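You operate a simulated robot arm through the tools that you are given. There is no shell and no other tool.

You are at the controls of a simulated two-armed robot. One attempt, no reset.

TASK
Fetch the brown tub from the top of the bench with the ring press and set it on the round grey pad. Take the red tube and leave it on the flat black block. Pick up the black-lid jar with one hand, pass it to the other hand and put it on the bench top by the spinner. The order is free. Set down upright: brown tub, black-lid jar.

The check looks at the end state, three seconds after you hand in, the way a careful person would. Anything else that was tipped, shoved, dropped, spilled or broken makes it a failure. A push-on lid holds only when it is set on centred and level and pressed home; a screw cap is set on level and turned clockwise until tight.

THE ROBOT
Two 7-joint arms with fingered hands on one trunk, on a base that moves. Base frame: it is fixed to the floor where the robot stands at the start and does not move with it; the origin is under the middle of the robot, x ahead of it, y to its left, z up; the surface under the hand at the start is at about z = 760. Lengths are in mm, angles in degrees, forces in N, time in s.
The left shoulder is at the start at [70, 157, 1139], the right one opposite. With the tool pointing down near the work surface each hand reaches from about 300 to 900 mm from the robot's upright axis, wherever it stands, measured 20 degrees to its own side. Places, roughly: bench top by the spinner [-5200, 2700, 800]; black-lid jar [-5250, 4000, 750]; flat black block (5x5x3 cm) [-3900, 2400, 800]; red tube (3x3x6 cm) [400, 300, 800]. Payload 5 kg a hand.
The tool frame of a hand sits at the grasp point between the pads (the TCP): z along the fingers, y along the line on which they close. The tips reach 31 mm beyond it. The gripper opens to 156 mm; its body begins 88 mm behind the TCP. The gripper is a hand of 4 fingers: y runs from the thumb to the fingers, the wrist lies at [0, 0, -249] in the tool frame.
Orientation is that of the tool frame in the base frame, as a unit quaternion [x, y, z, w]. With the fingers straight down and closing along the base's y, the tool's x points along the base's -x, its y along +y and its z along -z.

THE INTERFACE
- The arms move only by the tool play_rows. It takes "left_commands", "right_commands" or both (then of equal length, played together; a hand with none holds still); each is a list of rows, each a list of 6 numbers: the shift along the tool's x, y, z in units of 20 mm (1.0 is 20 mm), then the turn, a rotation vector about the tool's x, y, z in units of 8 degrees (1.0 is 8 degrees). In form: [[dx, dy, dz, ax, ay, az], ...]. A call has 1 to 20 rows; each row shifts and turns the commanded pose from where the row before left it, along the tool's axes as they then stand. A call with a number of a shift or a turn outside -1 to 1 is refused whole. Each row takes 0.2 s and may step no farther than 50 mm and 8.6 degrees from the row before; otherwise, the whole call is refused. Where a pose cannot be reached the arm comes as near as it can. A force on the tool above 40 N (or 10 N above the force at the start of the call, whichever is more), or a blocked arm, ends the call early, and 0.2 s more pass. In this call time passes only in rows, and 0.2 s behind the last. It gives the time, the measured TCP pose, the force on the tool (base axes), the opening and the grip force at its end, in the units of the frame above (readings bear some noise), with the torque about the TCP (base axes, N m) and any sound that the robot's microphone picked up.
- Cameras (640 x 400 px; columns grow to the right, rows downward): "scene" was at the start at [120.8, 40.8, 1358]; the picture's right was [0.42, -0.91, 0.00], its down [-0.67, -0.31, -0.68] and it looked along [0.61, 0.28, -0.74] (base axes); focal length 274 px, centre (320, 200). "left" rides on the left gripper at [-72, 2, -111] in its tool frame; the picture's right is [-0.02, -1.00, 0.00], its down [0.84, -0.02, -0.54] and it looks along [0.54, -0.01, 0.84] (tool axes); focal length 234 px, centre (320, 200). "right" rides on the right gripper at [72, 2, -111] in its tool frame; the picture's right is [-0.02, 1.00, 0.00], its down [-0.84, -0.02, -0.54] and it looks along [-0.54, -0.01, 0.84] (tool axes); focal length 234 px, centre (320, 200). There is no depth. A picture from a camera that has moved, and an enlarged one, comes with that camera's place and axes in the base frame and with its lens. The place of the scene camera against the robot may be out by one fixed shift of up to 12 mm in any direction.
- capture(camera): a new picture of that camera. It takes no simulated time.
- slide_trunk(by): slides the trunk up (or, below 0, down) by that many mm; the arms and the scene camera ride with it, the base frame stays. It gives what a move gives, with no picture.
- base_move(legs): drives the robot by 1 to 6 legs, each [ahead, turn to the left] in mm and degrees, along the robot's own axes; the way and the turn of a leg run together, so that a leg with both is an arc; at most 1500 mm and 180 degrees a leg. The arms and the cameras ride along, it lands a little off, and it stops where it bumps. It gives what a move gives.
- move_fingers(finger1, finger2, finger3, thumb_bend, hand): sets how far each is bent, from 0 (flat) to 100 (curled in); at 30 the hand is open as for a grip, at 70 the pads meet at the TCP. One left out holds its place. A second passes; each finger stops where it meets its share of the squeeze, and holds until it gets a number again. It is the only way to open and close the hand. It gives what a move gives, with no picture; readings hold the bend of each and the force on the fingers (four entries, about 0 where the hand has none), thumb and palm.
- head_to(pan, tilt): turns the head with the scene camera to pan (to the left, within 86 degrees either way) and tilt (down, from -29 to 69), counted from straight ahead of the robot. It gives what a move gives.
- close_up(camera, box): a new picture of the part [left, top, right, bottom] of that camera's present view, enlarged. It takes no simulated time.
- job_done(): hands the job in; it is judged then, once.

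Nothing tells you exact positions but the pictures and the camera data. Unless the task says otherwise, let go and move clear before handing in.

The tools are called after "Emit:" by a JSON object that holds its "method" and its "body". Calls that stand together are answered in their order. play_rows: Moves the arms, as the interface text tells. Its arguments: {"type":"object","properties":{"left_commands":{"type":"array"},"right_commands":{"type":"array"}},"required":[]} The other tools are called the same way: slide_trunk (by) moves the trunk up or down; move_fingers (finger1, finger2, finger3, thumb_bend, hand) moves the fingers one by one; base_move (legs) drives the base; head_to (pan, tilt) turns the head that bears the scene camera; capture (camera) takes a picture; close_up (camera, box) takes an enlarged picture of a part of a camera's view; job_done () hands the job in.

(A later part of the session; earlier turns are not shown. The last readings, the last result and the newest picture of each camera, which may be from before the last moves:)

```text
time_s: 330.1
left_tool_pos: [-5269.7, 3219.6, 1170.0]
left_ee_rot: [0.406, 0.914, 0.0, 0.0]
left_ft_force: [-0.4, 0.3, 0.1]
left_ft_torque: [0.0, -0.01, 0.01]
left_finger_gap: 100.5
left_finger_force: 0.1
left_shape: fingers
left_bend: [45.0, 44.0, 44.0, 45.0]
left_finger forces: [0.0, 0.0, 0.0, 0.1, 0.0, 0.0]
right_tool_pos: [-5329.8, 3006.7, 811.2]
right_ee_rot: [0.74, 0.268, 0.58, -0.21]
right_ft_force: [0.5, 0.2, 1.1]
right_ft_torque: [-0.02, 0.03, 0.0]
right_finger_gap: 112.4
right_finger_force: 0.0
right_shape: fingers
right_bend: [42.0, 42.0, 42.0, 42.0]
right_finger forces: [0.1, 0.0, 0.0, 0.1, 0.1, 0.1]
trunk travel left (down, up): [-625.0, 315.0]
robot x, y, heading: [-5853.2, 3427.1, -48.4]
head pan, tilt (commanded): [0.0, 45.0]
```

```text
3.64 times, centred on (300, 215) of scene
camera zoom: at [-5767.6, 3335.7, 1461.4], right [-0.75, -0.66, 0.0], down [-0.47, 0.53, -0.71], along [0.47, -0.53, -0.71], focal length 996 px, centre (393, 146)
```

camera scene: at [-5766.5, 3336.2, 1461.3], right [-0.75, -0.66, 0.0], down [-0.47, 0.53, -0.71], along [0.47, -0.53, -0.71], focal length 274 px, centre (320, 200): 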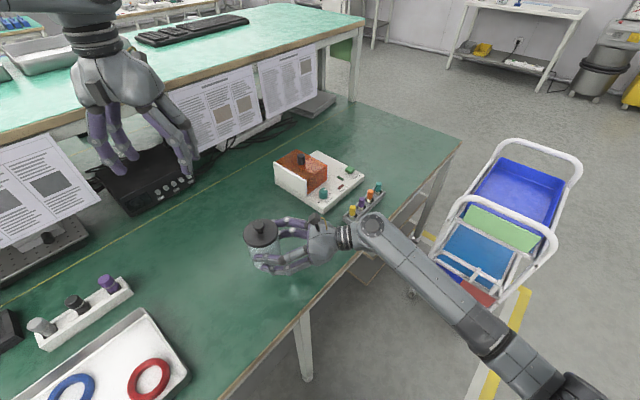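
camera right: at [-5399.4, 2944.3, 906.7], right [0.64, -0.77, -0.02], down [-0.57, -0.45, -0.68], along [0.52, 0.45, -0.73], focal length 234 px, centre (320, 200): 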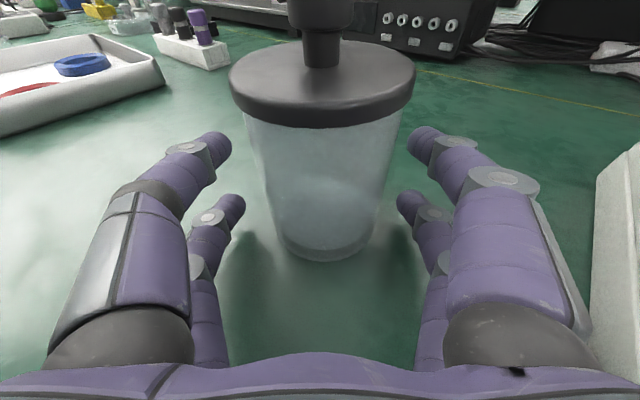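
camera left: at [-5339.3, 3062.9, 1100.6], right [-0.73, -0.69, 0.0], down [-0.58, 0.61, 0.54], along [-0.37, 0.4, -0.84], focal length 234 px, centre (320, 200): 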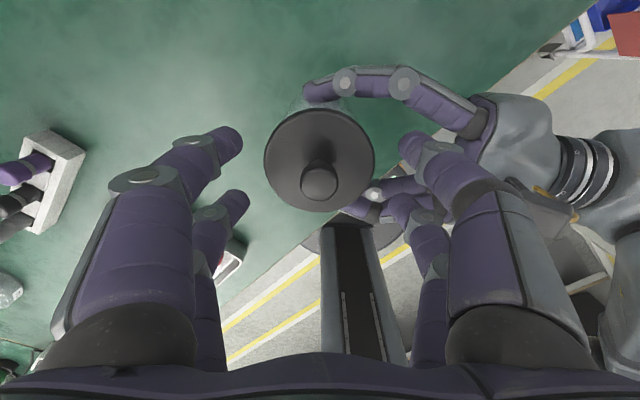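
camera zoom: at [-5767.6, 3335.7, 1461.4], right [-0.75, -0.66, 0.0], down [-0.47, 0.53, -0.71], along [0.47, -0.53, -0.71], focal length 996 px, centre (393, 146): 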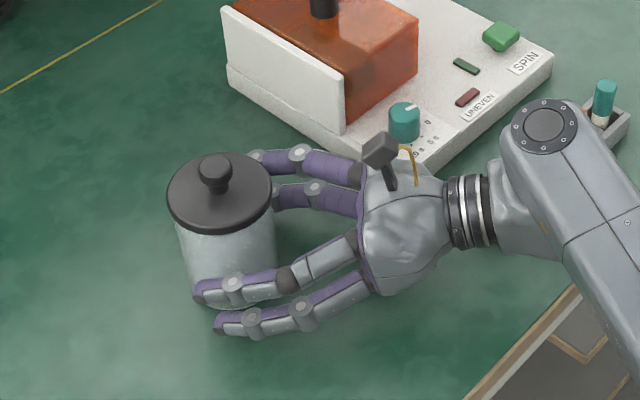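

The jar stands upright on the bench, ~13 cm from the spinner. I'll open a bit more and raise the right hand straight up around it (fingers clear of the lid), then back away.

Emit:
{"method": "move_fingers", "body": {"hand": "right", "finger1": 37, "finger2": 37, "finger3": 37, "thumb_bend": 37}}

Emit:
{"method": "play_rows", "body": {"right_commands": [[0.4, 0, -0.1, 0, 0, 0], [0.6, 0, -0.147, 0, 0, 0], [0.863, 0, -0.212, 0, 0, 0], [0.863, 0, -0.212, 0, 0, 0]]}}

Emit:
{"method": "capture", "body": {"camera": "right"}}

Emit:
{"method": "close_up", "body": {"camera": "scene", "box": [220, 140, 380, 270]}}

```text
time_s: 331.1
left_tool_pos: [-5268.7, 3221.3, 1170.2]
left_ee_rot: [0.406, 0.914, 0.0, 0.001]
left_ft_force: [0.3, 0.7, -0.2]
left_ft_torque: [0.02, 0.03, -0.01]
left_finger_gap: 100.5
left_finger_force: 0.0
left_shape: fingers
left_bend: [45.0, 44.0, 44.0, 45.0]
left_finger forces: [0.0, 0.1, 0.0, 0.0, 0.1, 0.0]
right_tool_pos: [-5329.5, 3005.7, 811.1]
right_ee_rot: [0.739, 0.269, 0.58, -0.212]
right_ft_force: [-0.4, -0.4, 0.0]
right_ft_torque: [-0.05, 0.0, -0.02]
right_finger_gap: 132.5
right_finger_force: 0.1
right_shape: fingers
right_bend: [37.0, 37.0, 37.0, 37.0]
right_finger forces: [0.0, 0.1, 0.0, 0.1, 0.1, 0.1]
trunk travel left (down, up): [-625.0, 315.0]
robot x, y, heading: [-5852.6, 3428.5, -48.3]
head pan, tilt (commanded): [0.0, 45.0]
```

```text
time_s: 332.1
left_tool_pos: [-5268.8, 3222.1, 1170.5]
left_ee_rot: [0.406, 0.914, 0.0, 0.001]
left_ft_force: [-0.5, 0.3, 0.1]
left_ft_torque: [-0.02, 0.0, 0.01]
left_finger_gap: 100.3
left_finger_force: 0.0
left_shape: fingers
left_bend: [45.0, 44.0, 44.0, 45.0]
left_finger forces: [0.1, 0.0, 0.0, 0.0, 0.0, 0.0]
right_tool_pos: [-5332.6, 3004.9, 865.7]
right_ee_rot: [0.739, 0.269, 0.58, -0.212]
right_ft_force: [-0.1, 0.1, 0.3]
right_ft_torque: [-0.01, -0.02, 0.0]
right_finger_gap: 132.1
right_finger_force: 0.0
right_shape: fingers
right_bend: [37.0, 37.0, 37.0, 37.0]
right_finger forces: [0.1, 0.0, 0.0, 0.0, 0.0, 0.0]
trunk travel left (down, up): [-625.0, 315.0]
robot x, y, heading: [-5850.1, 3428.0, -48.3]
head pan, tilt (commanded): [0.0, 45.0]
```

```text
taken
camera right: at [-5401.7, 2944.0, 962.5], right [0.64, -0.77, -0.02], down [-0.57, -0.45, -0.68], along [0.52, 0.45, -0.73], focal length 234 px, centre (320, 200)
```

right: 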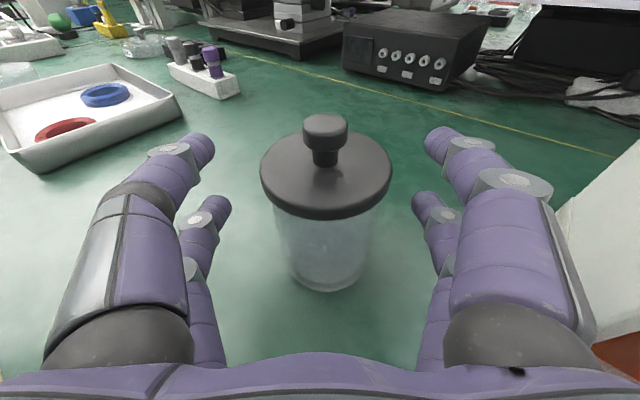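

```text
3.08 times, centred on (300, 205) of scene
camera zoom: at [-5767.6, 3335.9, 1461.4], right [-0.75, -0.66, 0.0], down [-0.47, 0.53, -0.71], along [0.47, -0.53, -0.71], focal length 843 px, centre (382, 185)
```

zoom: 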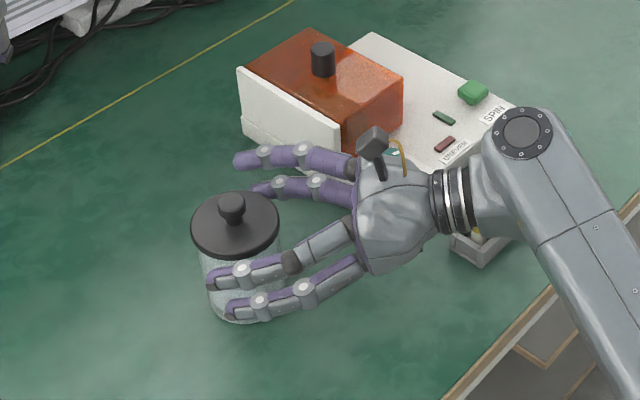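

The jar stays put and upright as the hand rises. Continue up and then back away.

Emit:
{"method": "play_rows", "body": {"right_commands": [[0.9, 0, -0.22, 0, 0, 0], [0.9, 0, -0.22, 0, 0, 0], [0.9, 0, -0.22, 0, 0, 0], [0.9, 0, -0.22, 0, 0, 0], [0.9, 0, -0.22, 0, 0, 0], [0.9, 0, -0.22, 0, 0, 0], [0.9, 0, -0.22, 0, 0, 0], [0.9, 0, -0.22, 0, 0, 0], [-0.24, 0, -0.97, 0, 0, 0], [-0.24, 0, -0.97, 0, 0, 0], [-0.24, 0, -0.97, 0, 0, 0], [-0.24, 0, -0.97, 0, 0, 0], [-0.24, 0, -0.97, 0, 0, 0], [-0.24, 0, -0.97, 0, 0, 0], [-0.24, 0, -0.97, 0, 0, 0], [-0.24, 0, -0.97, 0, 0, 0]]}}

Emit:
{"method": "capture", "body": {"camera": "scene"}}

Emit:
{"method": "close_up", "body": {"camera": "scene", "box": [220, 120, 400, 270]}}

```text
time_s: 335.5
left_tool_pos: [-5270.5, 3220.9, 1169.8]
left_ee_rot: [0.406, 0.914, 0.001, 0.001]
left_ft_force: [0.5, -0.6, 0.5]
left_ft_torque: [-0.01, 0.03, 0.0]
left_finger_gap: 100.7
left_finger_force: 0.0
left_shape: fingers
left_bend: [45.0, 44.0, 44.0, 45.0]
left_finger forces: [0.0, 0.1, 0.0, 0.1, 0.0, 0.0]
right_tool_pos: [-5456.2, 2902.1, 1017.1]
right_ee_rot: [0.739, 0.268, 0.581, -0.211]
right_ft_force: [0.0, -0.5, -0.3]
right_ft_torque: [0.04, 0.01, 0.01]
right_finger_gap: 132.2
right_finger_force: 0.2
right_shape: fingers
right_bend: [37.0, 37.0, 37.0, 37.0]
right_finger forces: [0.0, 0.1, 0.0, 0.0, 0.1, 0.0]
trunk travel left (down, up): [-625.0, 315.0]
robot x, y, heading: [-5852.0, 3424.2, -48.4]
head pan, tilt (commanded): [0.0, 45.0]
```

```text
taken
camera scene: at [-5768.3, 3335.3, 1461.4], right [-0.75, -0.66, 0.0], down [-0.47, 0.53, -0.71], along [0.47, -0.53, -0.71], focal length 274 px, centre (320, 200)
```

scene: 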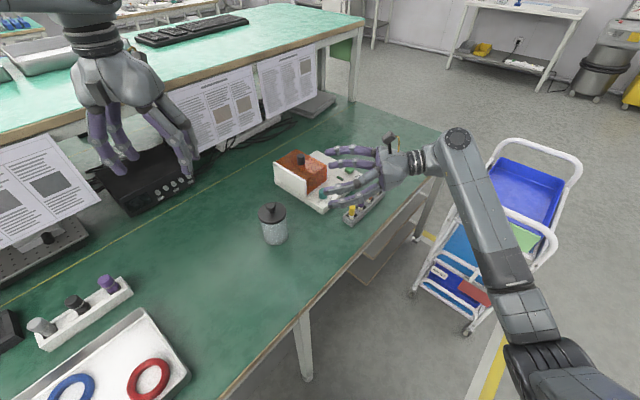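

```text
2.67 times, centred on (310, 195) of scene
camera zoom: at [-5768.3, 3335.3, 1461.4], right [-0.75, -0.66, 0.0], down [-0.47, 0.53, -0.71], along [0.47, -0.53, -0.71], focal length 731 px, centre (347, 213)
```

zoom: 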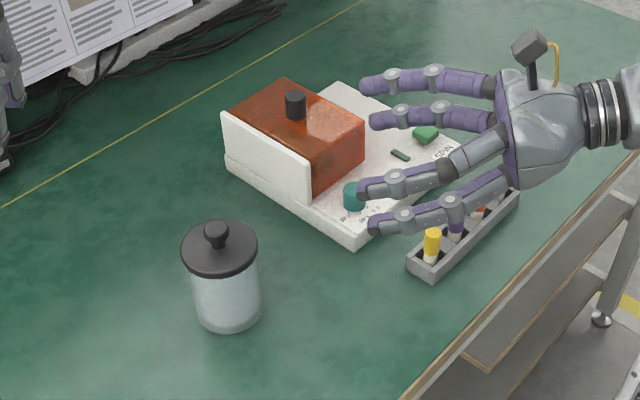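

The jar is upright about 14 cm left of the spinner. To have it truly beside the spinner I'll re-grasp it from above with the right hand and move it closer; first I untilt the right hand and turn the base 30° left.

Emit:
{"method": "play_rows", "body": {"right_commands": [[0.5, 0, 0, 0, -1, 0], [0.5, 0, 0, 0, -1, 0], [0.5, 0, 0, 0, -1, 0], [0, 0, 0, 0, -1, 0], [0, 0, 0, 0, -1, 0], [0, 0, 0, 0, -1, 0], [0, 0, 0, 0, -1, 0], [0, 0, 0, 0, -1, 0], [0, 0, 0, 0, -1, 0], [0, 0, 0, 0, -0.53, 0]]}}

Emit:
{"method": "base_move", "body": {"legs": [[0, 30]]}}

Emit:
{"method": "head_to", "body": {"pan": -22, "tilt": 45}}

Emit:
{"method": "capture", "body": {"camera": "scene"}}

Emit:
{"method": "capture", "body": {"camera": "right"}}

```text
time_s: 337.7
left_tool_pos: [-5269.1, 3221.6, 1171.2]
left_ee_rot: [0.406, 0.914, 0.0, 0.0]
left_ft_force: [0.2, 0.4, -0.2]
left_ft_torque: [0.0, 0.01, -0.04]
left_finger_gap: 100.4
left_finger_force: 0.1
left_shape: fingers
left_bend: [45.0, 44.0, 44.0, 45.0]
left_finger forces: [0.0, 0.0, 0.0, 0.0, 0.0, 0.0]
right_tool_pos: [-5445.0, 2909.1, 1041.4]
right_ee_rot: [0.94, 0.34, -0.001, 0.0]
right_ft_force: [0.8, 0.3, -0.5]
right_ft_torque: [0.0, 0.0, -0.01]
right_finger_gap: 132.3
right_finger_force: 0.1
right_shape: fingers
right_bend: [37.0, 37.0, 37.0, 37.0]
right_finger forces: [0.0, 0.0, 0.0, 0.0, 0.1, 0.0]
trunk travel left (down, up): [-625.0, 315.0]
robot x, y, heading: [-5855.1, 3431.7, -48.0]
head pan, tilt (commanded): [0.0, 45.0]
```

```text
time_s: 339.6
left_tool_pos: [-5246.4, 3553.1, 1170.4]
left_ee_rot: [0.145, 0.989, 0.0, 0.0]
left_ft_force: [-0.1, -0.7, 0.1]
left_ft_torque: [-0.02, -0.01, 0.03]
left_finger_gap: 100.4
left_finger_force: 0.0
left_shape: fingers
left_bend: [45.0, 44.0, 44.0, 45.0]
left_finger forces: [0.0, 0.0, 0.0, 0.2, 0.0, 0.0]
right_tool_pos: [-5235.1, 3194.7, 1041.5]
right_ee_rot: [0.814, 0.581, 0.0, 0.0]
right_ft_force: [0.3, 0.1, -0.1]
right_ft_torque: [-0.01, -0.02, -0.01]
right_finger_gap: 132.4
right_finger_force: 0.1
right_shape: fingers
right_bend: [37.0, 37.0, 37.0, 37.0]
right_finger forces: [0.1, 0.0, 0.0, 0.1, 0.0, 0.0]
trunk travel left (down, up): [-625.0, 315.0]
robot x, y, heading: [-5853.2, 3426.0, -17.3]
head pan, tilt (commanded): [0.0, 45.0]
```

```text
time_s: 340.4
left_tool_pos: [-5246.4, 3552.9, 1171.1]
left_ee_rot: [0.146, 0.989, 0.0, 0.001]
left_ft_force: [0.5, -0.5, -0.1]
left_ft_torque: [0.02, -0.02, 0.03]
left_finger_gap: 100.4
left_finger_force: 0.1
left_shape: fingers
left_bend: [45.0, 44.0, 44.0, 45.0]
left_finger forces: [0.0, 0.0, 0.0, 0.1, 0.0, 0.1]
right_tool_pos: [-5235.1, 3195.3, 1041.0]
right_ee_rot: [0.814, 0.581, 0.0, 0.0]
right_ft_force: [0.6, 0.1, -0.2]
right_ft_torque: [-0.04, 0.0, -0.02]
right_finger_gap: 132.5
right_finger_force: 0.0
right_shape: fingers
right_bend: [37.0, 37.0, 37.0, 37.0]
right_finger forces: [0.1, 0.0, 0.1, 0.0, 0.0, 0.1]
trunk travel left (down, up): [-625.0, 315.0]
robot x, y, heading: [-5856.0, 3428.9, -17.3]
head pan, tilt (commanded): [-22.0, 45.0]
```

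```text
taken
camera scene: at [-5744.0, 3367.6, 1461.4], right [-0.63, -0.77, 0.0], down [-0.55, 0.45, -0.71], along [0.55, -0.45, -0.71], focal length 274 px, centre (320, 200)
```

scene: 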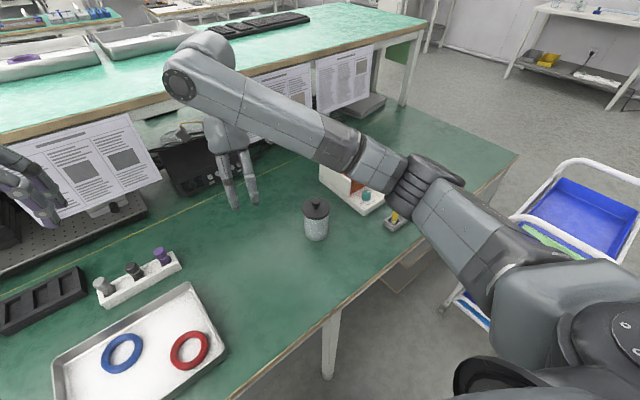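

```text
taken
camera right: at [-5211.3, 3261.3, 1152.3], right [0.94, -0.35, 0.0], down [-0.29, -0.79, 0.54], along [-0.19, -0.51, -0.84], focal length 234 px, centre (320, 200)
```

right: 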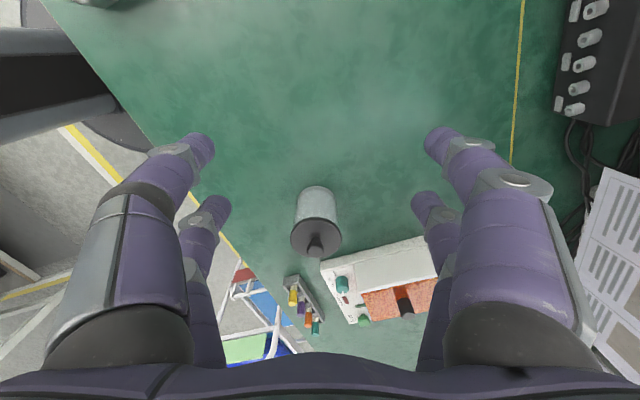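

The right hand now points straight down. I'll move it over the jar.

Emit:
{"method": "play_rows", "body": {"right_commands": [[-0.94, -0.048, 0, 0, 0, 0], [-0.94, -0.048, 0, 0, 0, 0], [-0.94, -0.048, 0, 0, 0, 0], [-0.94, -0.048, 0, 0, 0, 0], [-0.94, -0.048, 0, 0, 0, 0], [-0.94, -0.048, 0, 0, 0, 0], [-0.94, -0.048, 0, 0, 0, 0], [-0.94, -0.048, 0, 0, 0, 0], [-0.94, -0.048, 0, 0, 0, 0], [-0.94, -0.048, 0, 0, 0, 0]]}}

Emit:
{"method": "capture", "body": {"camera": "right"}}

Emit:
{"method": "capture", "body": {"camera": "scene"}}

```text
time_s: 342.6
left_tool_pos: [-5247.1, 3551.4, 1171.9]
left_ee_rot: [0.146, 0.989, 0.001, 0.0]
left_ft_force: [-0.4, 0.0, 0.6]
left_ft_torque: [0.04, 0.02, -0.02]
left_finger_gap: 100.6
left_finger_force: 0.1
left_shape: fingers
left_bend: [45.0, 44.0, 44.0, 45.0]
left_finger forces: [0.0, 0.0, 0.1, 0.0, 0.1, 0.0]
right_tool_pos: [-5308.7, 3019.6, 1038.5]
right_ee_rot: [0.815, 0.58, -0.001, -0.001]
right_ft_force: [0.2, -0.6, 0.0]
right_ft_torque: [0.01, 0.02, 0.01]
right_finger_gap: 132.2
right_finger_force: 0.1
right_shape: fingers
right_bend: [37.0, 37.0, 37.0, 37.0]
right_finger forces: [0.1, 0.0, 0.0, 0.0, 0.0, 0.1]
trunk travel left (down, up): [-625.0, 315.0]
robot x, y, heading: [-5852.1, 3428.6, -17.3]
head pan, tilt (commanded): [-22.0, 45.0]
```

```text
taken
camera right: at [-5283.9, 3085.5, 1150.2], right [0.94, -0.35, 0.0], down [-0.29, -0.79, 0.54], along [-0.19, -0.51, -0.84], focal length 234 px, centre (320, 200)
```

right: 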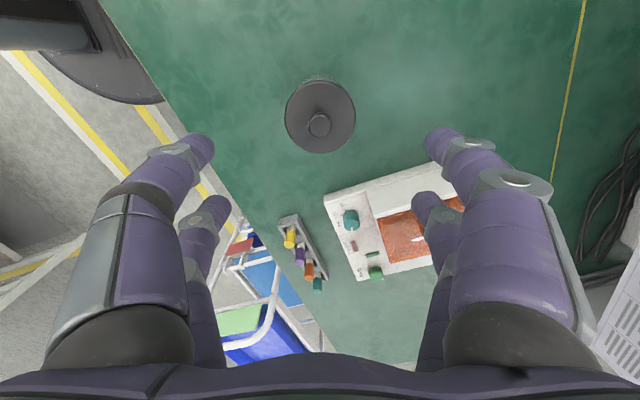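

```text
taken
camera scene: at [-5744.8, 3366.8, 1461.4], right [-0.63, -0.77, 0.0], down [-0.55, 0.45, -0.71], along [0.55, -0.45, -0.71], focal length 274 px, centre (320, 200)
```

scene: 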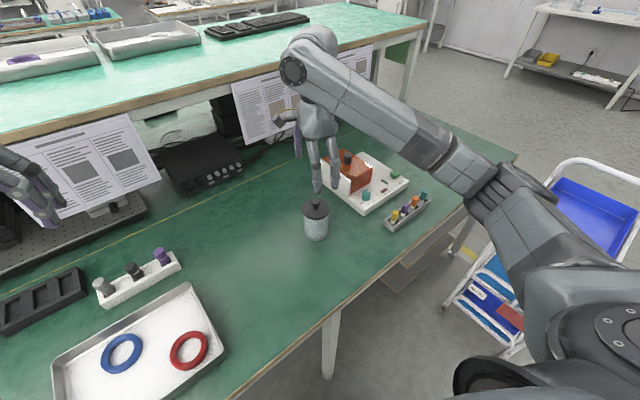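

The jar is right below; the spinner's side is ~110 mm from it. I'll centre, descend in two stages, and re-grasp from above.

Emit:
{"method": "play_rows", "body": {"right_commands": [[0.23, 0.06, 1, 0, 0, 0], [0, 0, 1, 0, 0, 0], [0, 0, 1, 0, 0, 0], [0, 0, 1, 0, 0, 0], [0, 0, 1, 0, 0, 0]]}}

Emit:
{"method": "capture", "body": {"camera": "right"}}

```text
time_s: 343.9
left_tool_pos: [-5247.5, 3552.0, 1170.3]
left_ee_rot: [0.146, 0.989, 0.0, 0.0]
left_ft_force: [0.3, 0.7, 0.2]
left_ft_torque: [0.01, 0.0, 0.01]
left_finger_gap: 100.5
left_finger_force: 0.0
left_shape: fingers
left_bend: [45.0, 44.0, 44.0, 45.0]
left_finger forces: [0.0, 0.1, 0.0, 0.0, 0.1, 0.0]
right_tool_pos: [-5305.9, 3025.8, 940.1]
right_ee_rot: [0.814, 0.581, 0.0, 0.0]
right_ft_force: [-0.8, 0.9, 0.4]
right_ft_torque: [0.03, 0.0, 0.0]
right_finger_gap: 132.3
right_finger_force: 0.1
right_shape: fingers
right_bend: [37.0, 37.0, 37.0, 37.0]
right_finger forces: [0.0, 0.0, 0.1, 0.0, 0.1, 0.0]
trunk travel left (down, up): [-625.0, 315.0]
robot x, y, heading: [-5853.5, 3425.5, -17.5]
head pan, tilt (commanded): [-22.0, 45.0]
```

```text
taken
camera right: at [-5281.4, 3091.3, 1049.9], right [0.94, -0.35, 0.0], down [-0.29, -0.79, 0.54], along [-0.19, -0.51, -0.84], focal length 234 px, centre (320, 200)
```

right: 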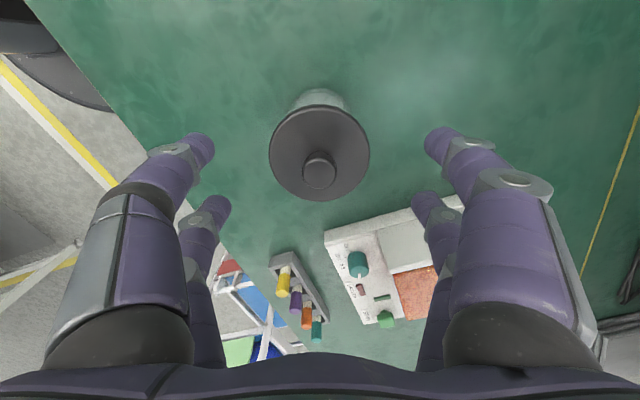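

Centred. Descending to grasp height.

Emit:
{"method": "play_rows", "body": {"right_commands": [[0, 0, 1, 0, 0, 0], [0, 0, 1, 0, 0, 0], [0, 0, 1, 0, 0, 0], [0, 0, 1, 0, 0, 0], [0, 0, 0.5, 0, 0, 0]]}}

Emit:
{"method": "capture", "body": {"camera": "right"}}

Emit:
{"method": "close_up", "body": {"camera": "scene", "box": [230, 130, 430, 280]}}

```text
time_s: 345.1
left_tool_pos: [-5246.3, 3552.6, 1169.4]
left_ee_rot: [0.146, 0.989, 0.0, 0.0]
left_ft_force: [-0.3, -0.4, -0.1]
left_ft_torque: [-0.01, -0.01, -0.01]
left_finger_gap: 100.5
left_finger_force: 0.0
left_shape: fingers
left_bend: [45.0, 44.0, 44.0, 45.0]
left_finger forces: [0.0, 0.1, 0.0, 0.0, 0.1, 0.0]
right_tool_pos: [-5302.6, 3023.4, 849.7]
right_ee_rot: [0.814, 0.581, 0.0, -0.001]
right_ft_force: [0.1, -0.3, 0.1]
right_ft_torque: [-0.01, -0.04, 0.02]
right_finger_gap: 132.3
right_finger_force: 0.1
right_shape: fingers
right_bend: [37.0, 37.0, 37.0, 37.0]
right_finger forces: [0.0, 0.0, 0.0, 0.1, 0.1, 0.1]
trunk travel left (down, up): [-625.0, 315.0]
robot x, y, heading: [-5854.5, 3428.3, -17.4]
head pan, tilt (commanded): [-22.0, 45.0]
```

```text
taken
camera right: at [-5278.1, 3090.0, 960.7], right [0.94, -0.35, 0.0], down [-0.29, -0.79, 0.55], along [-0.19, -0.51, -0.84], focal length 234 px, centre (320, 200)
```

right: 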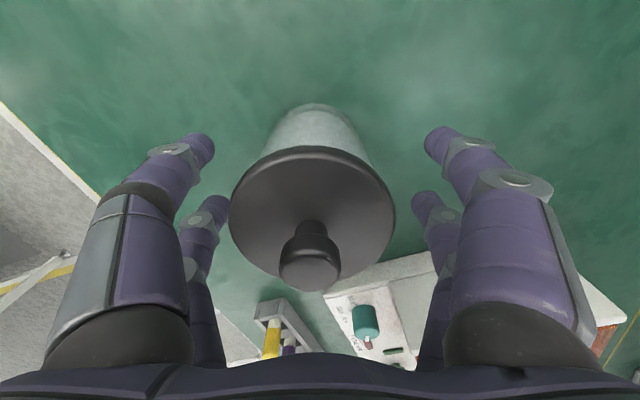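

```text
2.67 times, centred on (330, 205) of scene
camera zoom: at [-5744.1, 3367.7, 1461.4], right [-0.63, -0.77, 0.0], down [-0.55, 0.45, -0.71], along [0.55, -0.45, -0.71], focal length 731 px, centre (293, 187)
```

zoom: 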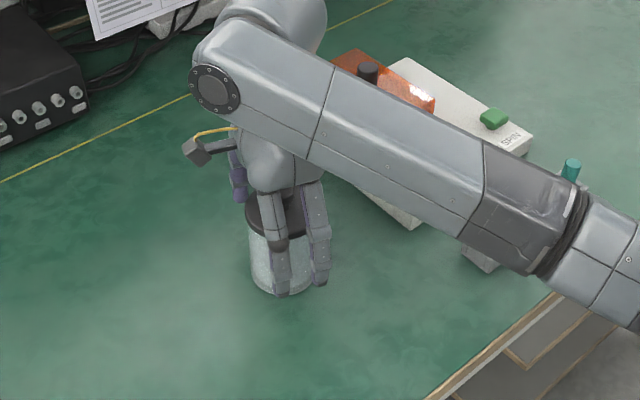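

The lid is 3–4 mm off centre laterally; I'll correct and close the right fingers in stages.

Emit:
{"method": "play_rows", "body": {"right_commands": [[0, -0.17, 0, 0, 0, 0]]}}

Emit:
{"method": "move_fingers", "body": {"hand": "right", "finger1": 49, "finger2": 49, "finger3": 49, "thumb_bend": 49}}

Emit:
{"method": "move_fingers", "body": {"hand": "right", "finger1": 55, "finger2": 55, "finger3": 55, "thumb_bend": 55}}

Emit:
{"method": "capture", "body": {"camera": "right"}}

```text
time_s: 345.4
left_tool_pos: [-5247.3, 3552.7, 1169.6]
left_ee_rot: [0.147, 0.989, 0.0, 0.0]
left_ft_force: [-0.6, 0.2, -0.2]
left_ft_torque: [0.01, -0.01, -0.02]
left_finger_gap: 100.6
left_finger_force: 0.1
left_shape: fingers
left_bend: [45.0, 44.0, 44.0, 45.0]
left_finger forces: [0.0, 0.0, 0.0, 0.0, 0.0, 0.0]
right_tool_pos: [-5308.4, 3024.9, 850.8]
right_ee_rot: [0.814, 0.581, -0.001, 0.0]
right_ft_force: [-0.3, -0.7, -0.6]
right_ft_torque: [-0.01, 0.01, 0.02]
right_finger_gap: 132.5
right_finger_force: 0.1
right_shape: fingers
right_bend: [37.0, 37.0, 37.0, 37.0]
right_finger forces: [0.0, 0.0, 0.0, 0.0, 0.1, 0.0]
trunk travel left (down, up): [-625.0, 315.0]
robot x, y, heading: [-5854.7, 3426.4, -17.4]
head pan, tilt (commanded): [-22.0, 45.0]
```

```text
time_s: 346.4
left_tool_pos: [-5246.9, 3552.0, 1169.9]
left_ee_rot: [0.146, 0.989, 0.0, 0.0]
left_ft_force: [0.5, 0.5, 0.1]
left_ft_torque: [-0.01, 0.04, 0.01]
left_finger_gap: 100.8
left_finger_force: 0.1
left_shape: fingers
left_bend: [45.0, 44.0, 44.0, 45.0]
left_finger forces: [0.1, 0.0, 0.0, 0.0, 0.1, 0.1]
right_tool_pos: [-5307.6, 3025.3, 850.8]
right_ee_rot: [0.814, 0.581, 0.0, -0.001]
right_ft_force: [0.3, -0.3, -0.8]
right_ft_torque: [0.0, -0.02, 0.03]
right_finger_gap: 85.7
right_finger_force: 0.1
right_shape: fingers
right_bend: [49.0, 49.0, 49.0, 49.0]
right_finger forces: [0.1, 0.0, 0.0, 0.0, 0.0, 0.0]
trunk travel left (down, up): [-625.0, 315.0]
robot x, y, heading: [-5855.3, 3427.7, -17.4]
head pan, tilt (commanded): [-22.0, 45.0]
```

```text
time_s: 347.4
left_tool_pos: [-5247.2, 3552.3, 1171.5]
left_ee_rot: [0.146, 0.989, 0.0, 0.001]
left_ft_force: [-0.1, 0.3, 0.2]
left_ft_torque: [0.05, 0.01, -0.02]
left_finger_gap: 100.6
left_finger_force: 0.1
left_shape: fingers
left_bend: [45.0, 44.0, 44.0, 45.0]
left_finger forces: [0.0, 0.0, 0.1, 0.0, 0.0, 0.0]
right_tool_pos: [-5306.2, 3024.0, 851.1]
right_ee_rot: [0.814, 0.58, -0.001, -0.001]
right_ft_force: [1.0, -0.4, 0.3]
right_ft_torque: [0.01, -0.04, -0.06]
right_finger_gap: 63.9
right_finger_force: 2.7
right_shape: fingers
right_bend: [54.0, 52.0, 53.0, 55.0]
right_finger forces: [1.1, 2.2, 2.3, 0.1, 0.0, 0.0]
trunk travel left (down, up): [-625.0, 315.0]
robot x, y, heading: [-5857.7, 3425.5, -17.4]
head pan, tilt (commanded): [-22.0, 45.0]
```

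```text
taken
camera right: at [-5282.1, 3091.3, 961.2], right [0.94, -0.35, 0.0], down [-0.29, -0.79, 0.54], along [-0.19, -0.51, -0.84], focal length 234 px, centre (320, 200)
```

right: 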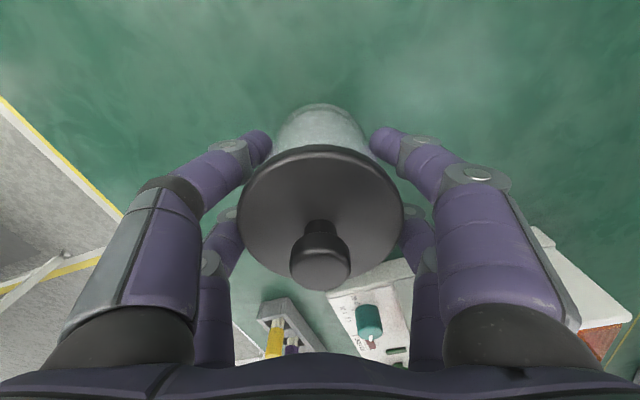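

The right fingers touch the body evenly. I'll tighten and lift the jar about 25 mm.

Emit:
{"method": "move_fingers", "body": {"hand": "right", "finger1": 63, "finger2": 63, "finger3": 63, "thumb_bend": 63}}

Emit:
{"method": "play_rows", "body": {"right_commands": [[0, 0, -0.3, 0, 0, 0], [0, 0, -0.4, 0, 0, 0], [0, 0, -0.5, 0, 0, 0]]}}

Emit:
{"method": "capture", "body": {"camera": "right"}}

Emit:
{"method": "close_up", "body": {"camera": "scene", "box": [230, 130, 430, 280]}}

```text
time_s: 348.4
left_tool_pos: [-5246.7, 3552.8, 1171.0]
left_ee_rot: [0.146, 0.989, 0.0, 0.0]
left_ft_force: [0.4, 0.3, -0.2]
left_ft_torque: [0.0, 0.01, 0.01]
left_finger_gap: 100.6
left_finger_force: 0.1
left_shape: fingers
left_bend: [45.0, 44.0, 44.0, 45.0]
left_finger forces: [0.1, 0.0, 0.0, 0.0, 0.1, 0.0]
right_tool_pos: [-5308.1, 3025.0, 850.7]
right_ee_rot: [0.814, 0.581, -0.001, -0.002]
right_ft_force: [-1.4, 0.9, 0.0]
right_ft_torque: [0.03, 0.02, 0.01]
right_finger_gap: 58.0
right_finger_force: 13.6
right_shape: fingers
right_bend: [55.0, 53.0, 53.0, 59.0]
right_finger forces: [6.3, 7.3, 7.1, 0.1, 7.4, 0.0]
trunk travel left (down, up): [-625.0, 315.0]
robot x, y, heading: [-5853.8, 3426.2, -17.5]
head pan, tilt (commanded): [-22.0, 45.0]
```

```text
time_s: 349.2
left_tool_pos: [-5246.0, 3551.1, 1171.1]
left_ee_rot: [0.147, 0.989, 0.0, 0.0]
left_ft_force: [-0.3, 0.6, -0.2]
left_ft_torque: [0.01, 0.01, 0.0]
left_finger_gap: 100.5
left_finger_force: 0.1
left_shape: fingers
left_bend: [45.0, 44.0, 44.0, 45.0]
left_finger forces: [0.0, 0.1, 0.0, 0.0, 0.1, 0.1]
right_tool_pos: [-5306.6, 3025.1, 873.7]
right_ee_rot: [0.814, 0.581, -0.001, -0.001]
right_ft_force: [-0.9, -0.2, -6.2]
right_ft_torque: [0.04, -0.02, 0.02]
right_finger_gap: 57.7
right_finger_force: 14.3
right_shape: fingers
right_bend: [55.0, 53.0, 53.0, 59.0]
right_finger forces: [6.6, 7.9, 6.8, 0.0, 7.0, 0.0]
trunk travel left (down, up): [-625.0, 315.0]
robot x, y, heading: [-5856.2, 3424.9, -17.4]
head pan, tilt (commanded): [-22.0, 45.0]
```

```text
taken
camera right: at [-5282.0, 3091.2, 985.7], right [0.94, -0.35, 0.0], down [-0.29, -0.79, 0.55], along [-0.19, -0.51, -0.84], focal length 234 px, centre (320, 200)
```

right: 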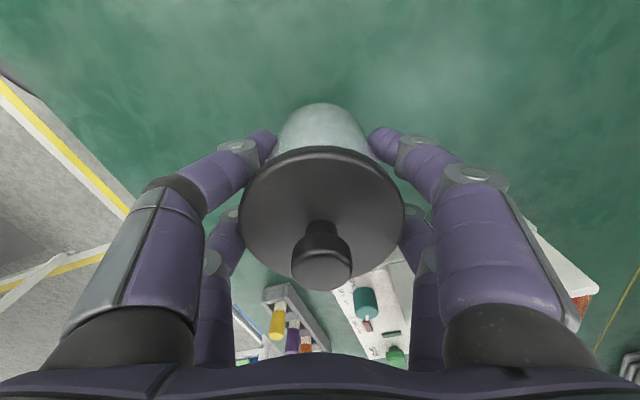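

```text
2.67 times, centred on (330, 205) of scene
camera zoom: at [-5743.5, 3367.1, 1461.3], right [-0.63, -0.77, 0.0], down [-0.55, 0.45, -0.71], along [0.55, -0.45, -0.71], focal length 731 px, centre (293, 187)
```

zoom: 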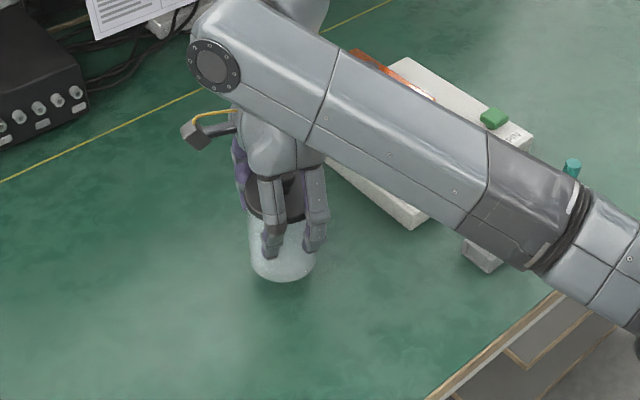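

The jar is lifted 23 mm, level. I'll carry it ~65 mm closer to the spinner's side.

Emit:
{"method": "play_rows", "body": {"right_commands": [[-0.55, 0.58, 0, 0, 0, 0], [-0.55, 0.58, 0, 0, 0, 0], [-0.55, 0.58, 0, 0, 0, 0], [-0.55, 0.58, 0, 0, 0, 0]]}}

Emit:
{"method": "capture", "body": {"camera": "right"}}

Emit:
{"method": "close_up", "body": {"camera": "scene", "box": [230, 130, 430, 280]}}

```text
time_s: 350.2
left_tool_pos: [-5245.5, 3550.6, 1170.8]
left_ee_rot: [0.146, 0.989, 0.0, 0.0]
left_ft_force: [1.0, -1.2, -0.3]
left_ft_torque: [-0.04, -0.01, -0.01]
left_finger_gap: 100.6
left_finger_force: 0.1
left_shape: fingers
left_bend: [45.0, 44.0, 44.0, 45.0]
left_finger forces: [0.0, 0.1, 0.0, 0.1, 0.0, 0.1]
right_tool_pos: [-5278.0, 2968.3, 874.4]
right_ee_rot: [0.814, 0.581, 0.0, -0.001]
right_ft_force: [0.1, -0.4, -6.4]
right_ft_torque: [0.04, -0.01, -0.01]
right_finger_gap: 57.8
right_finger_force: 14.5
right_shape: fingers
right_bend: [55.0, 53.0, 53.0, 59.0]
right_finger forces: [6.8, 8.2, 6.8, 0.1, 7.1, 0.0]
trunk travel left (down, up): [-625.0, 315.0]
robot x, y, heading: [-5852.5, 3426.6, -17.2]
head pan, tilt (commanded): [-22.0, 45.0]
```

```text
taken
camera right: at [-5253.4, 3035.6, 985.8], right [0.94, -0.35, 0.0], down [-0.29, -0.79, 0.54], along [-0.19, -0.51, -0.84], focal length 234 px, centre (320, 200)
```

right: 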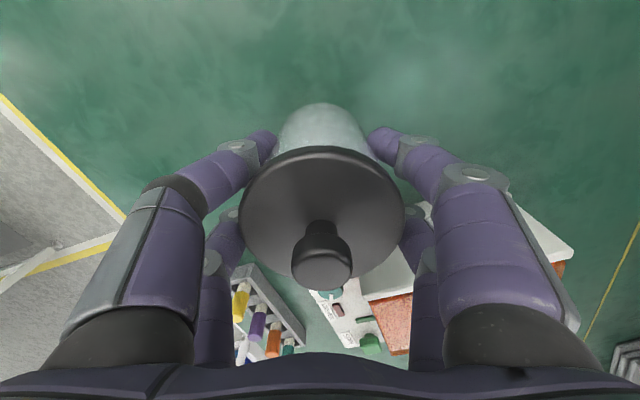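

```text
2.67 times, centred on (330, 205) of scene
camera zoom: at [-5743.2, 3366.7, 1461.2], right [-0.63, -0.77, 0.0], down [-0.55, 0.45, -0.71], along [0.55, -0.45, -0.71], focal length 731 px, centre (293, 187)
```

zoom: 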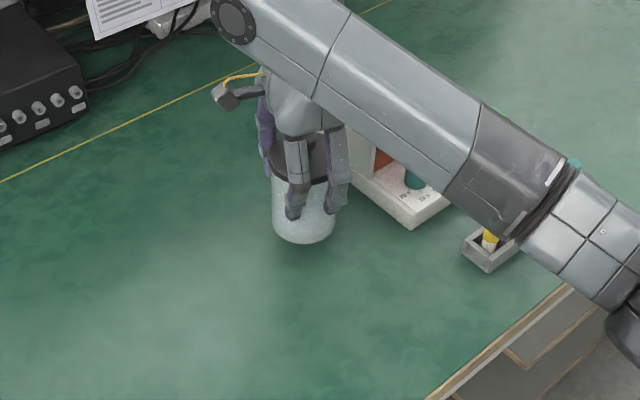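

The jar is now close to the spinner. Before lowering, I'll zoom in to check the clearance between the far fingers and the spinner's white side plate.

Emit:
{"method": "close_up", "body": {"camera": "right", "box": [300, 120, 600, 370]}}

Emit:
{"method": "close_up", "body": {"camera": "scene", "box": [290, 150, 400, 240]}}

```text
1.60 times, centred on (450, 245) of right
camera zoom: at [-5253.4, 3035.6, 985.8], right [0.94, -0.35, 0.0], down [-0.29, -0.79, 0.54], along [-0.19, -0.51, -0.84], focal length 375 px, centre (112, 128)
```

zoom: 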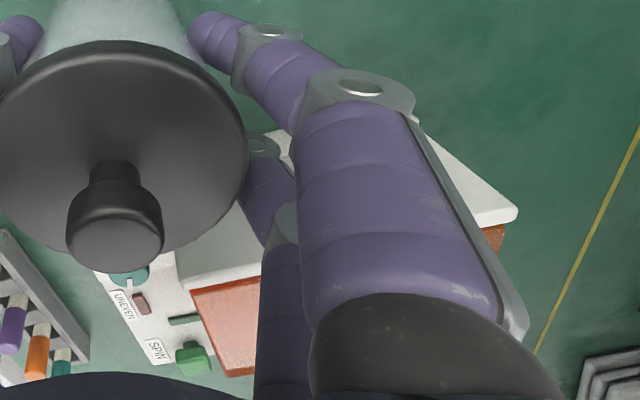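

```text
4.44 times, centred on (345, 195) of scene
camera zoom: at [-5743.2, 3366.7, 1461.2], right [-0.63, -0.77, 0.0], down [-0.55, 0.45, -0.71], along [0.55, -0.45, -0.71], focal length 1218 px, centre (209, 222)
```

zoom: 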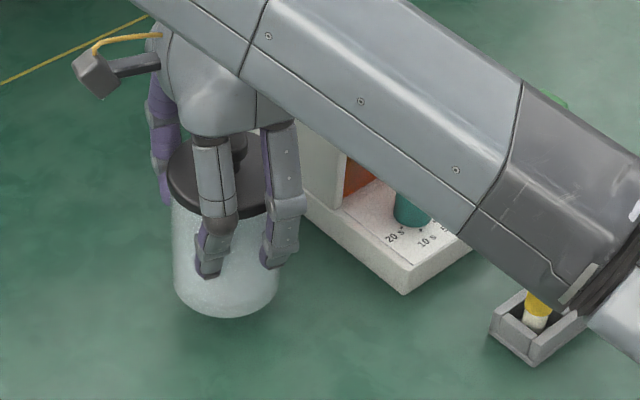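

Clearances are fine (≥ 25 mm to the spinner). I'll lower the jar onto the bench in small steps.

Emit:
{"method": "play_rows", "body": {"right_commands": [[0, 0, 0.4, 0, 0, 0], [0, 0, 0.4, 0, 0, 0], [0, 0, 0.2, 0, 0, 0]]}}

Emit:
{"method": "play_rows", "body": {"right_commands": [[0, 0, 0.1, 0, 0, 0]]}}

Emit:
{"method": "play_rows", "body": {"right_commands": [[0, 0, 0.08, 0, 0, 0]]}}

Emit:
{"method": "capture", "body": {"camera": "right"}}

```text
time_s: 351.1
left_tool_pos: [-5246.5, 3552.0, 1170.9]
left_ee_rot: [0.146, 0.989, 0.0, 0.0]
left_ft_force: [-0.4, -0.7, -0.8]
left_ft_torque: [-0.02, -0.02, -0.05]
left_finger_gap: 100.6
left_finger_force: 0.1
left_shape: fingers
left_bend: [45.0, 44.0, 44.0, 45.0]
left_finger forces: [0.0, 0.0, 0.0, 0.0, 0.0, 0.0]
right_tool_pos: [-5279.2, 2968.4, 854.3]
right_ee_rot: [0.814, 0.581, 0.0, -0.001]
right_ft_force: [0.0, -0.1, -5.4]
right_ft_torque: [0.02, -0.02, 0.0]
right_finger_gap: 57.6
right_finger_force: 14.5
right_shape: fingers
right_bend: [55.0, 53.0, 53.0, 59.0]
right_finger forces: [6.8, 8.3, 6.7, 0.0, 7.1, 0.0]
trunk travel left (down, up): [-625.0, 315.0]
robot x, y, heading: [-5853.6, 3428.9, -17.2]
head pan, tilt (commanded): [-22.0, 45.0]
```

```text
time_s: 351.4
left_tool_pos: [-5246.5, 3552.8, 1170.4]
left_ee_rot: [0.146, 0.989, 0.0, 0.0]
left_ft_force: [-0.3, 0.2, -0.1]
left_ft_torque: [0.02, -0.02, -0.01]
left_finger_gap: 100.5
left_finger_force: 0.0
left_shape: fingers
left_bend: [45.0, 44.0, 44.0, 45.0]
left_finger forces: [0.1, 0.1, 0.0, 0.0, 0.1, 0.0]
right_tool_pos: [-5277.8, 2968.6, 852.6]
right_ee_rot: [0.814, 0.581, -0.001, 0.0]
right_ft_force: [-0.2, -0.2, -6.7]
right_ft_torque: [0.03, 0.01, 0.0]
right_finger_gap: 57.6
right_finger_force: 14.5
right_shape: fingers
right_bend: [55.0, 53.0, 53.0, 59.0]
right_finger forces: [6.9, 8.3, 6.8, 0.0, 7.1, 0.0]
trunk travel left (down, up): [-625.0, 315.0]
robot x, y, heading: [-5852.7, 3427.5, -17.4]
head pan, tilt (commanded): [-22.0, 45.0]
```

```text
time_s: 351.9
left_tool_pos: [-5245.0, 3551.6, 1169.8]
left_ee_rot: [0.146, 0.989, 0.0, 0.0]
left_ft_force: [-0.9, -0.8, 0.3]
left_ft_torque: [-0.01, -0.01, -0.01]
left_finger_gap: 100.6
left_finger_force: 0.0
left_shape: fingers
left_bend: [45.0, 44.0, 44.0, 45.0]
left_finger forces: [0.1, 0.0, 0.1, 0.0, 0.0, 0.0]
right_tool_pos: [-5277.6, 2967.4, 850.7]
right_ee_rot: [0.814, 0.581, -0.001, -0.001]
right_ft_force: [0.5, -0.6, -5.1]
right_ft_torque: [0.03, 0.04, 0.01]
right_finger_gap: 57.4
right_finger_force: 14.6
right_shape: fingers
right_bend: [55.0, 53.0, 53.0, 59.0]
right_finger forces: [6.9, 8.2, 6.8, 0.1, 7.1, 0.0]
trunk travel left (down, up): [-625.0, 315.0]
robot x, y, heading: [-5858.2, 3426.3, -17.0]
head pan, tilt (commanded): [-22.0, 45.0]
```

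```text
taken
camera right: at [-5252.8, 3034.8, 961.6], right [0.94, -0.35, 0.0], down [-0.29, -0.79, 0.54], along [-0.19, -0.51, -0.84], focal length 234 px, centre (320, 200)
```

right: 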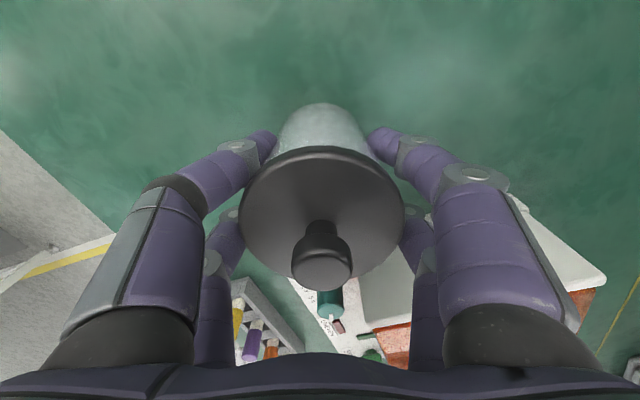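

Still carrying the weight. A few more small steps until it transfers to the bench.

Emit:
{"method": "play_rows", "body": {"right_commands": [[0, 0, 0.08, 0, 0, 0]]}}

Emit:
{"method": "play_rows", "body": {"right_commands": [[0, 0, 0.06, 0, 0, 0]]}}

```text
time_s: 352.2
left_tool_pos: [-5246.3, 3552.8, 1169.4]
left_ee_rot: [0.146, 0.989, 0.0, 0.001]
left_ft_force: [-0.2, -0.1, 1.3]
left_ft_torque: [0.02, -0.02, 0.0]
left_finger_gap: 100.5
left_finger_force: 0.1
left_shape: fingers
left_bend: [45.0, 44.0, 44.0, 45.0]
left_finger forces: [0.1, 0.0, 0.1, 0.1, 0.1, 0.1]
right_tool_pos: [-5277.9, 2969.5, 850.8]
right_ee_rot: [0.814, 0.581, 0.0, 0.0]
right_ft_force: [0.7, 0.2, -2.4]
right_ft_torque: [0.01, 0.03, 0.01]
right_finger_gap: 57.3
right_finger_force: 15.5
right_shape: fingers
right_bend: [55.0, 53.0, 53.0, 59.0]
right_finger forces: [6.8, 8.2, 6.8, 0.0, 7.2, 0.0]
trunk travel left (down, up): [-625.0, 315.0]
robot x, y, heading: [-5853.2, 3425.3, -17.3]
head pan, tilt (commanded): [-22.0, 45.0]
```

```text
time_s: 352.6
left_tool_pos: [-5246.9, 3553.4, 1170.3]
left_ee_rot: [0.146, 0.989, 0.001, 0.001]
left_ft_force: [0.0, 0.8, 0.3]
left_ft_torque: [0.0, 0.01, 0.0]
left_finger_gap: 100.3
left_finger_force: 0.0
left_shape: fingers
left_bend: [45.0, 44.0, 44.0, 45.0]
left_finger forces: [0.1, 0.0, 0.0, 0.0, 0.1, 0.0]
right_tool_pos: [-5276.9, 2969.4, 850.3]
right_ee_rot: [0.814, 0.58, 0.001, 0.001]
right_ft_force: [-1.8, -0.3, 3.7]
right_ft_torque: [-0.03, 0.01, 0.0]
right_finger_gap: 57.6
right_finger_force: 15.7
right_shape: fingers
right_bend: [55.0, 53.0, 53.0, 60.0]
right_finger forces: [7.0, 8.6, 7.3, 0.1, 7.5, 0.0]
trunk travel left (down, up): [-625.0, 315.0]
robot x, y, heading: [-5853.9, 3427.1, -17.0]
head pan, tilt (commanded): [-22.0, 45.0]
```

The jar now rests on the bench (force switched from −6 to +4 N). I'll open the fingers gently and check.

Emit:
{"method": "move_fingers", "body": {"hand": "right", "finger1": 52, "finger2": 50, "finger3": 50, "thumb_bend": 54}}

Emit:
{"method": "move_fingers", "body": {"hand": "right", "finger1": 41, "finger2": 41, "finger3": 41, "thumb_bend": 41}}

Emit:
{"method": "capture", "body": {"camera": "right"}}

Emit:
{"method": "close_up", "body": {"camera": "scene", "box": [270, 140, 410, 250]}}

```text
time_s: 353.6
left_tool_pos: [-5247.1, 3552.3, 1170.5]
left_ee_rot: [0.146, 0.989, -0.001, 0.0]
left_ft_force: [0.3, 1.0, -0.3]
left_ft_torque: [0.0, -0.04, 0.01]
left_finger_gap: 100.6
left_finger_force: 0.1
left_shape: fingers
left_bend: [45.0, 44.0, 44.0, 45.0]
left_finger forces: [0.1, 0.0, 0.0, 0.0, 0.1, 0.0]
right_tool_pos: [-5276.9, 2968.1, 849.2]
right_ee_rot: [0.814, 0.58, 0.0, -0.001]
right_ft_force: [0.6, -0.1, 0.5]
right_ft_torque: [-0.01, 0.0, -0.01]
right_finger_gap: 68.2
right_finger_force: 0.0
right_shape: fingers
right_bend: [52.0, 50.0, 50.0, 54.0]
right_finger forces: [0.0, 0.0, 0.0, 0.0, 0.0, 0.0]
trunk travel left (down, up): [-625.0, 315.0]
robot x, y, heading: [-5851.2, 3428.9, -17.2]
head pan, tilt (commanded): [-22.0, 45.0]
```

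```text
time_s: 354.6
left_tool_pos: [-5246.6, 3552.7, 1170.9]
left_ee_rot: [0.146, 0.989, 0.0, 0.0]
left_ft_force: [0.5, 0.6, 0.6]
left_ft_torque: [0.03, 0.02, 0.02]
left_finger_gap: 100.6
left_finger_force: 0.0
left_shape: fingers
left_bend: [45.0, 44.0, 44.0, 45.0]
left_finger forces: [0.0, 0.0, 0.0, 0.1, 0.0, 0.1]
right_tool_pos: [-5278.0, 2968.2, 849.2]
right_ee_rot: [0.814, 0.581, -0.001, -0.001]
right_ft_force: [-0.4, 0.7, 0.4]
right_ft_torque: [0.0, 0.0, 0.01]
right_finger_gap: 116.7
right_finger_force: 0.1
right_shape: fingers
right_bend: [41.0, 41.0, 41.0, 41.0]
right_finger forces: [0.0, 0.0, 0.1, 0.1, 0.1, 0.1]
trunk travel left (down, up): [-625.0, 315.0]
robot x, y, heading: [-5852.1, 3424.9, -17.2]
head pan, tilt (commanded): [-22.0, 45.0]
```

```text
taken
camera right: at [-5252.8, 3035.3, 959.6], right [0.94, -0.35, 0.0], down [-0.29, -0.79, 0.55], along [-0.19, -0.51, -0.84], focal length 234 px, centre (320, 200)
```

right: 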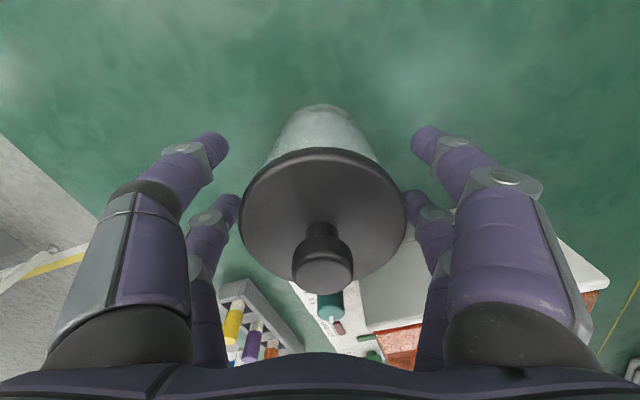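

```text
3.64 times, centred on (340, 195) of scene
camera zoom: at [-5744.1, 3367.5, 1461.4], right [-0.63, -0.77, 0.0], down [-0.55, 0.45, -0.71], along [0.55, -0.45, -0.71], focal length 996 px, centre (247, 218)
```

zoom: 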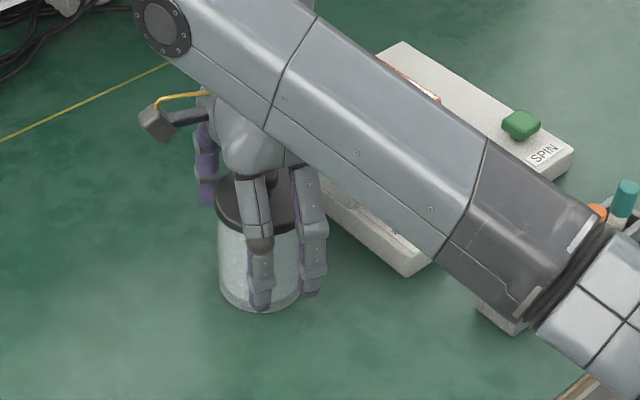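

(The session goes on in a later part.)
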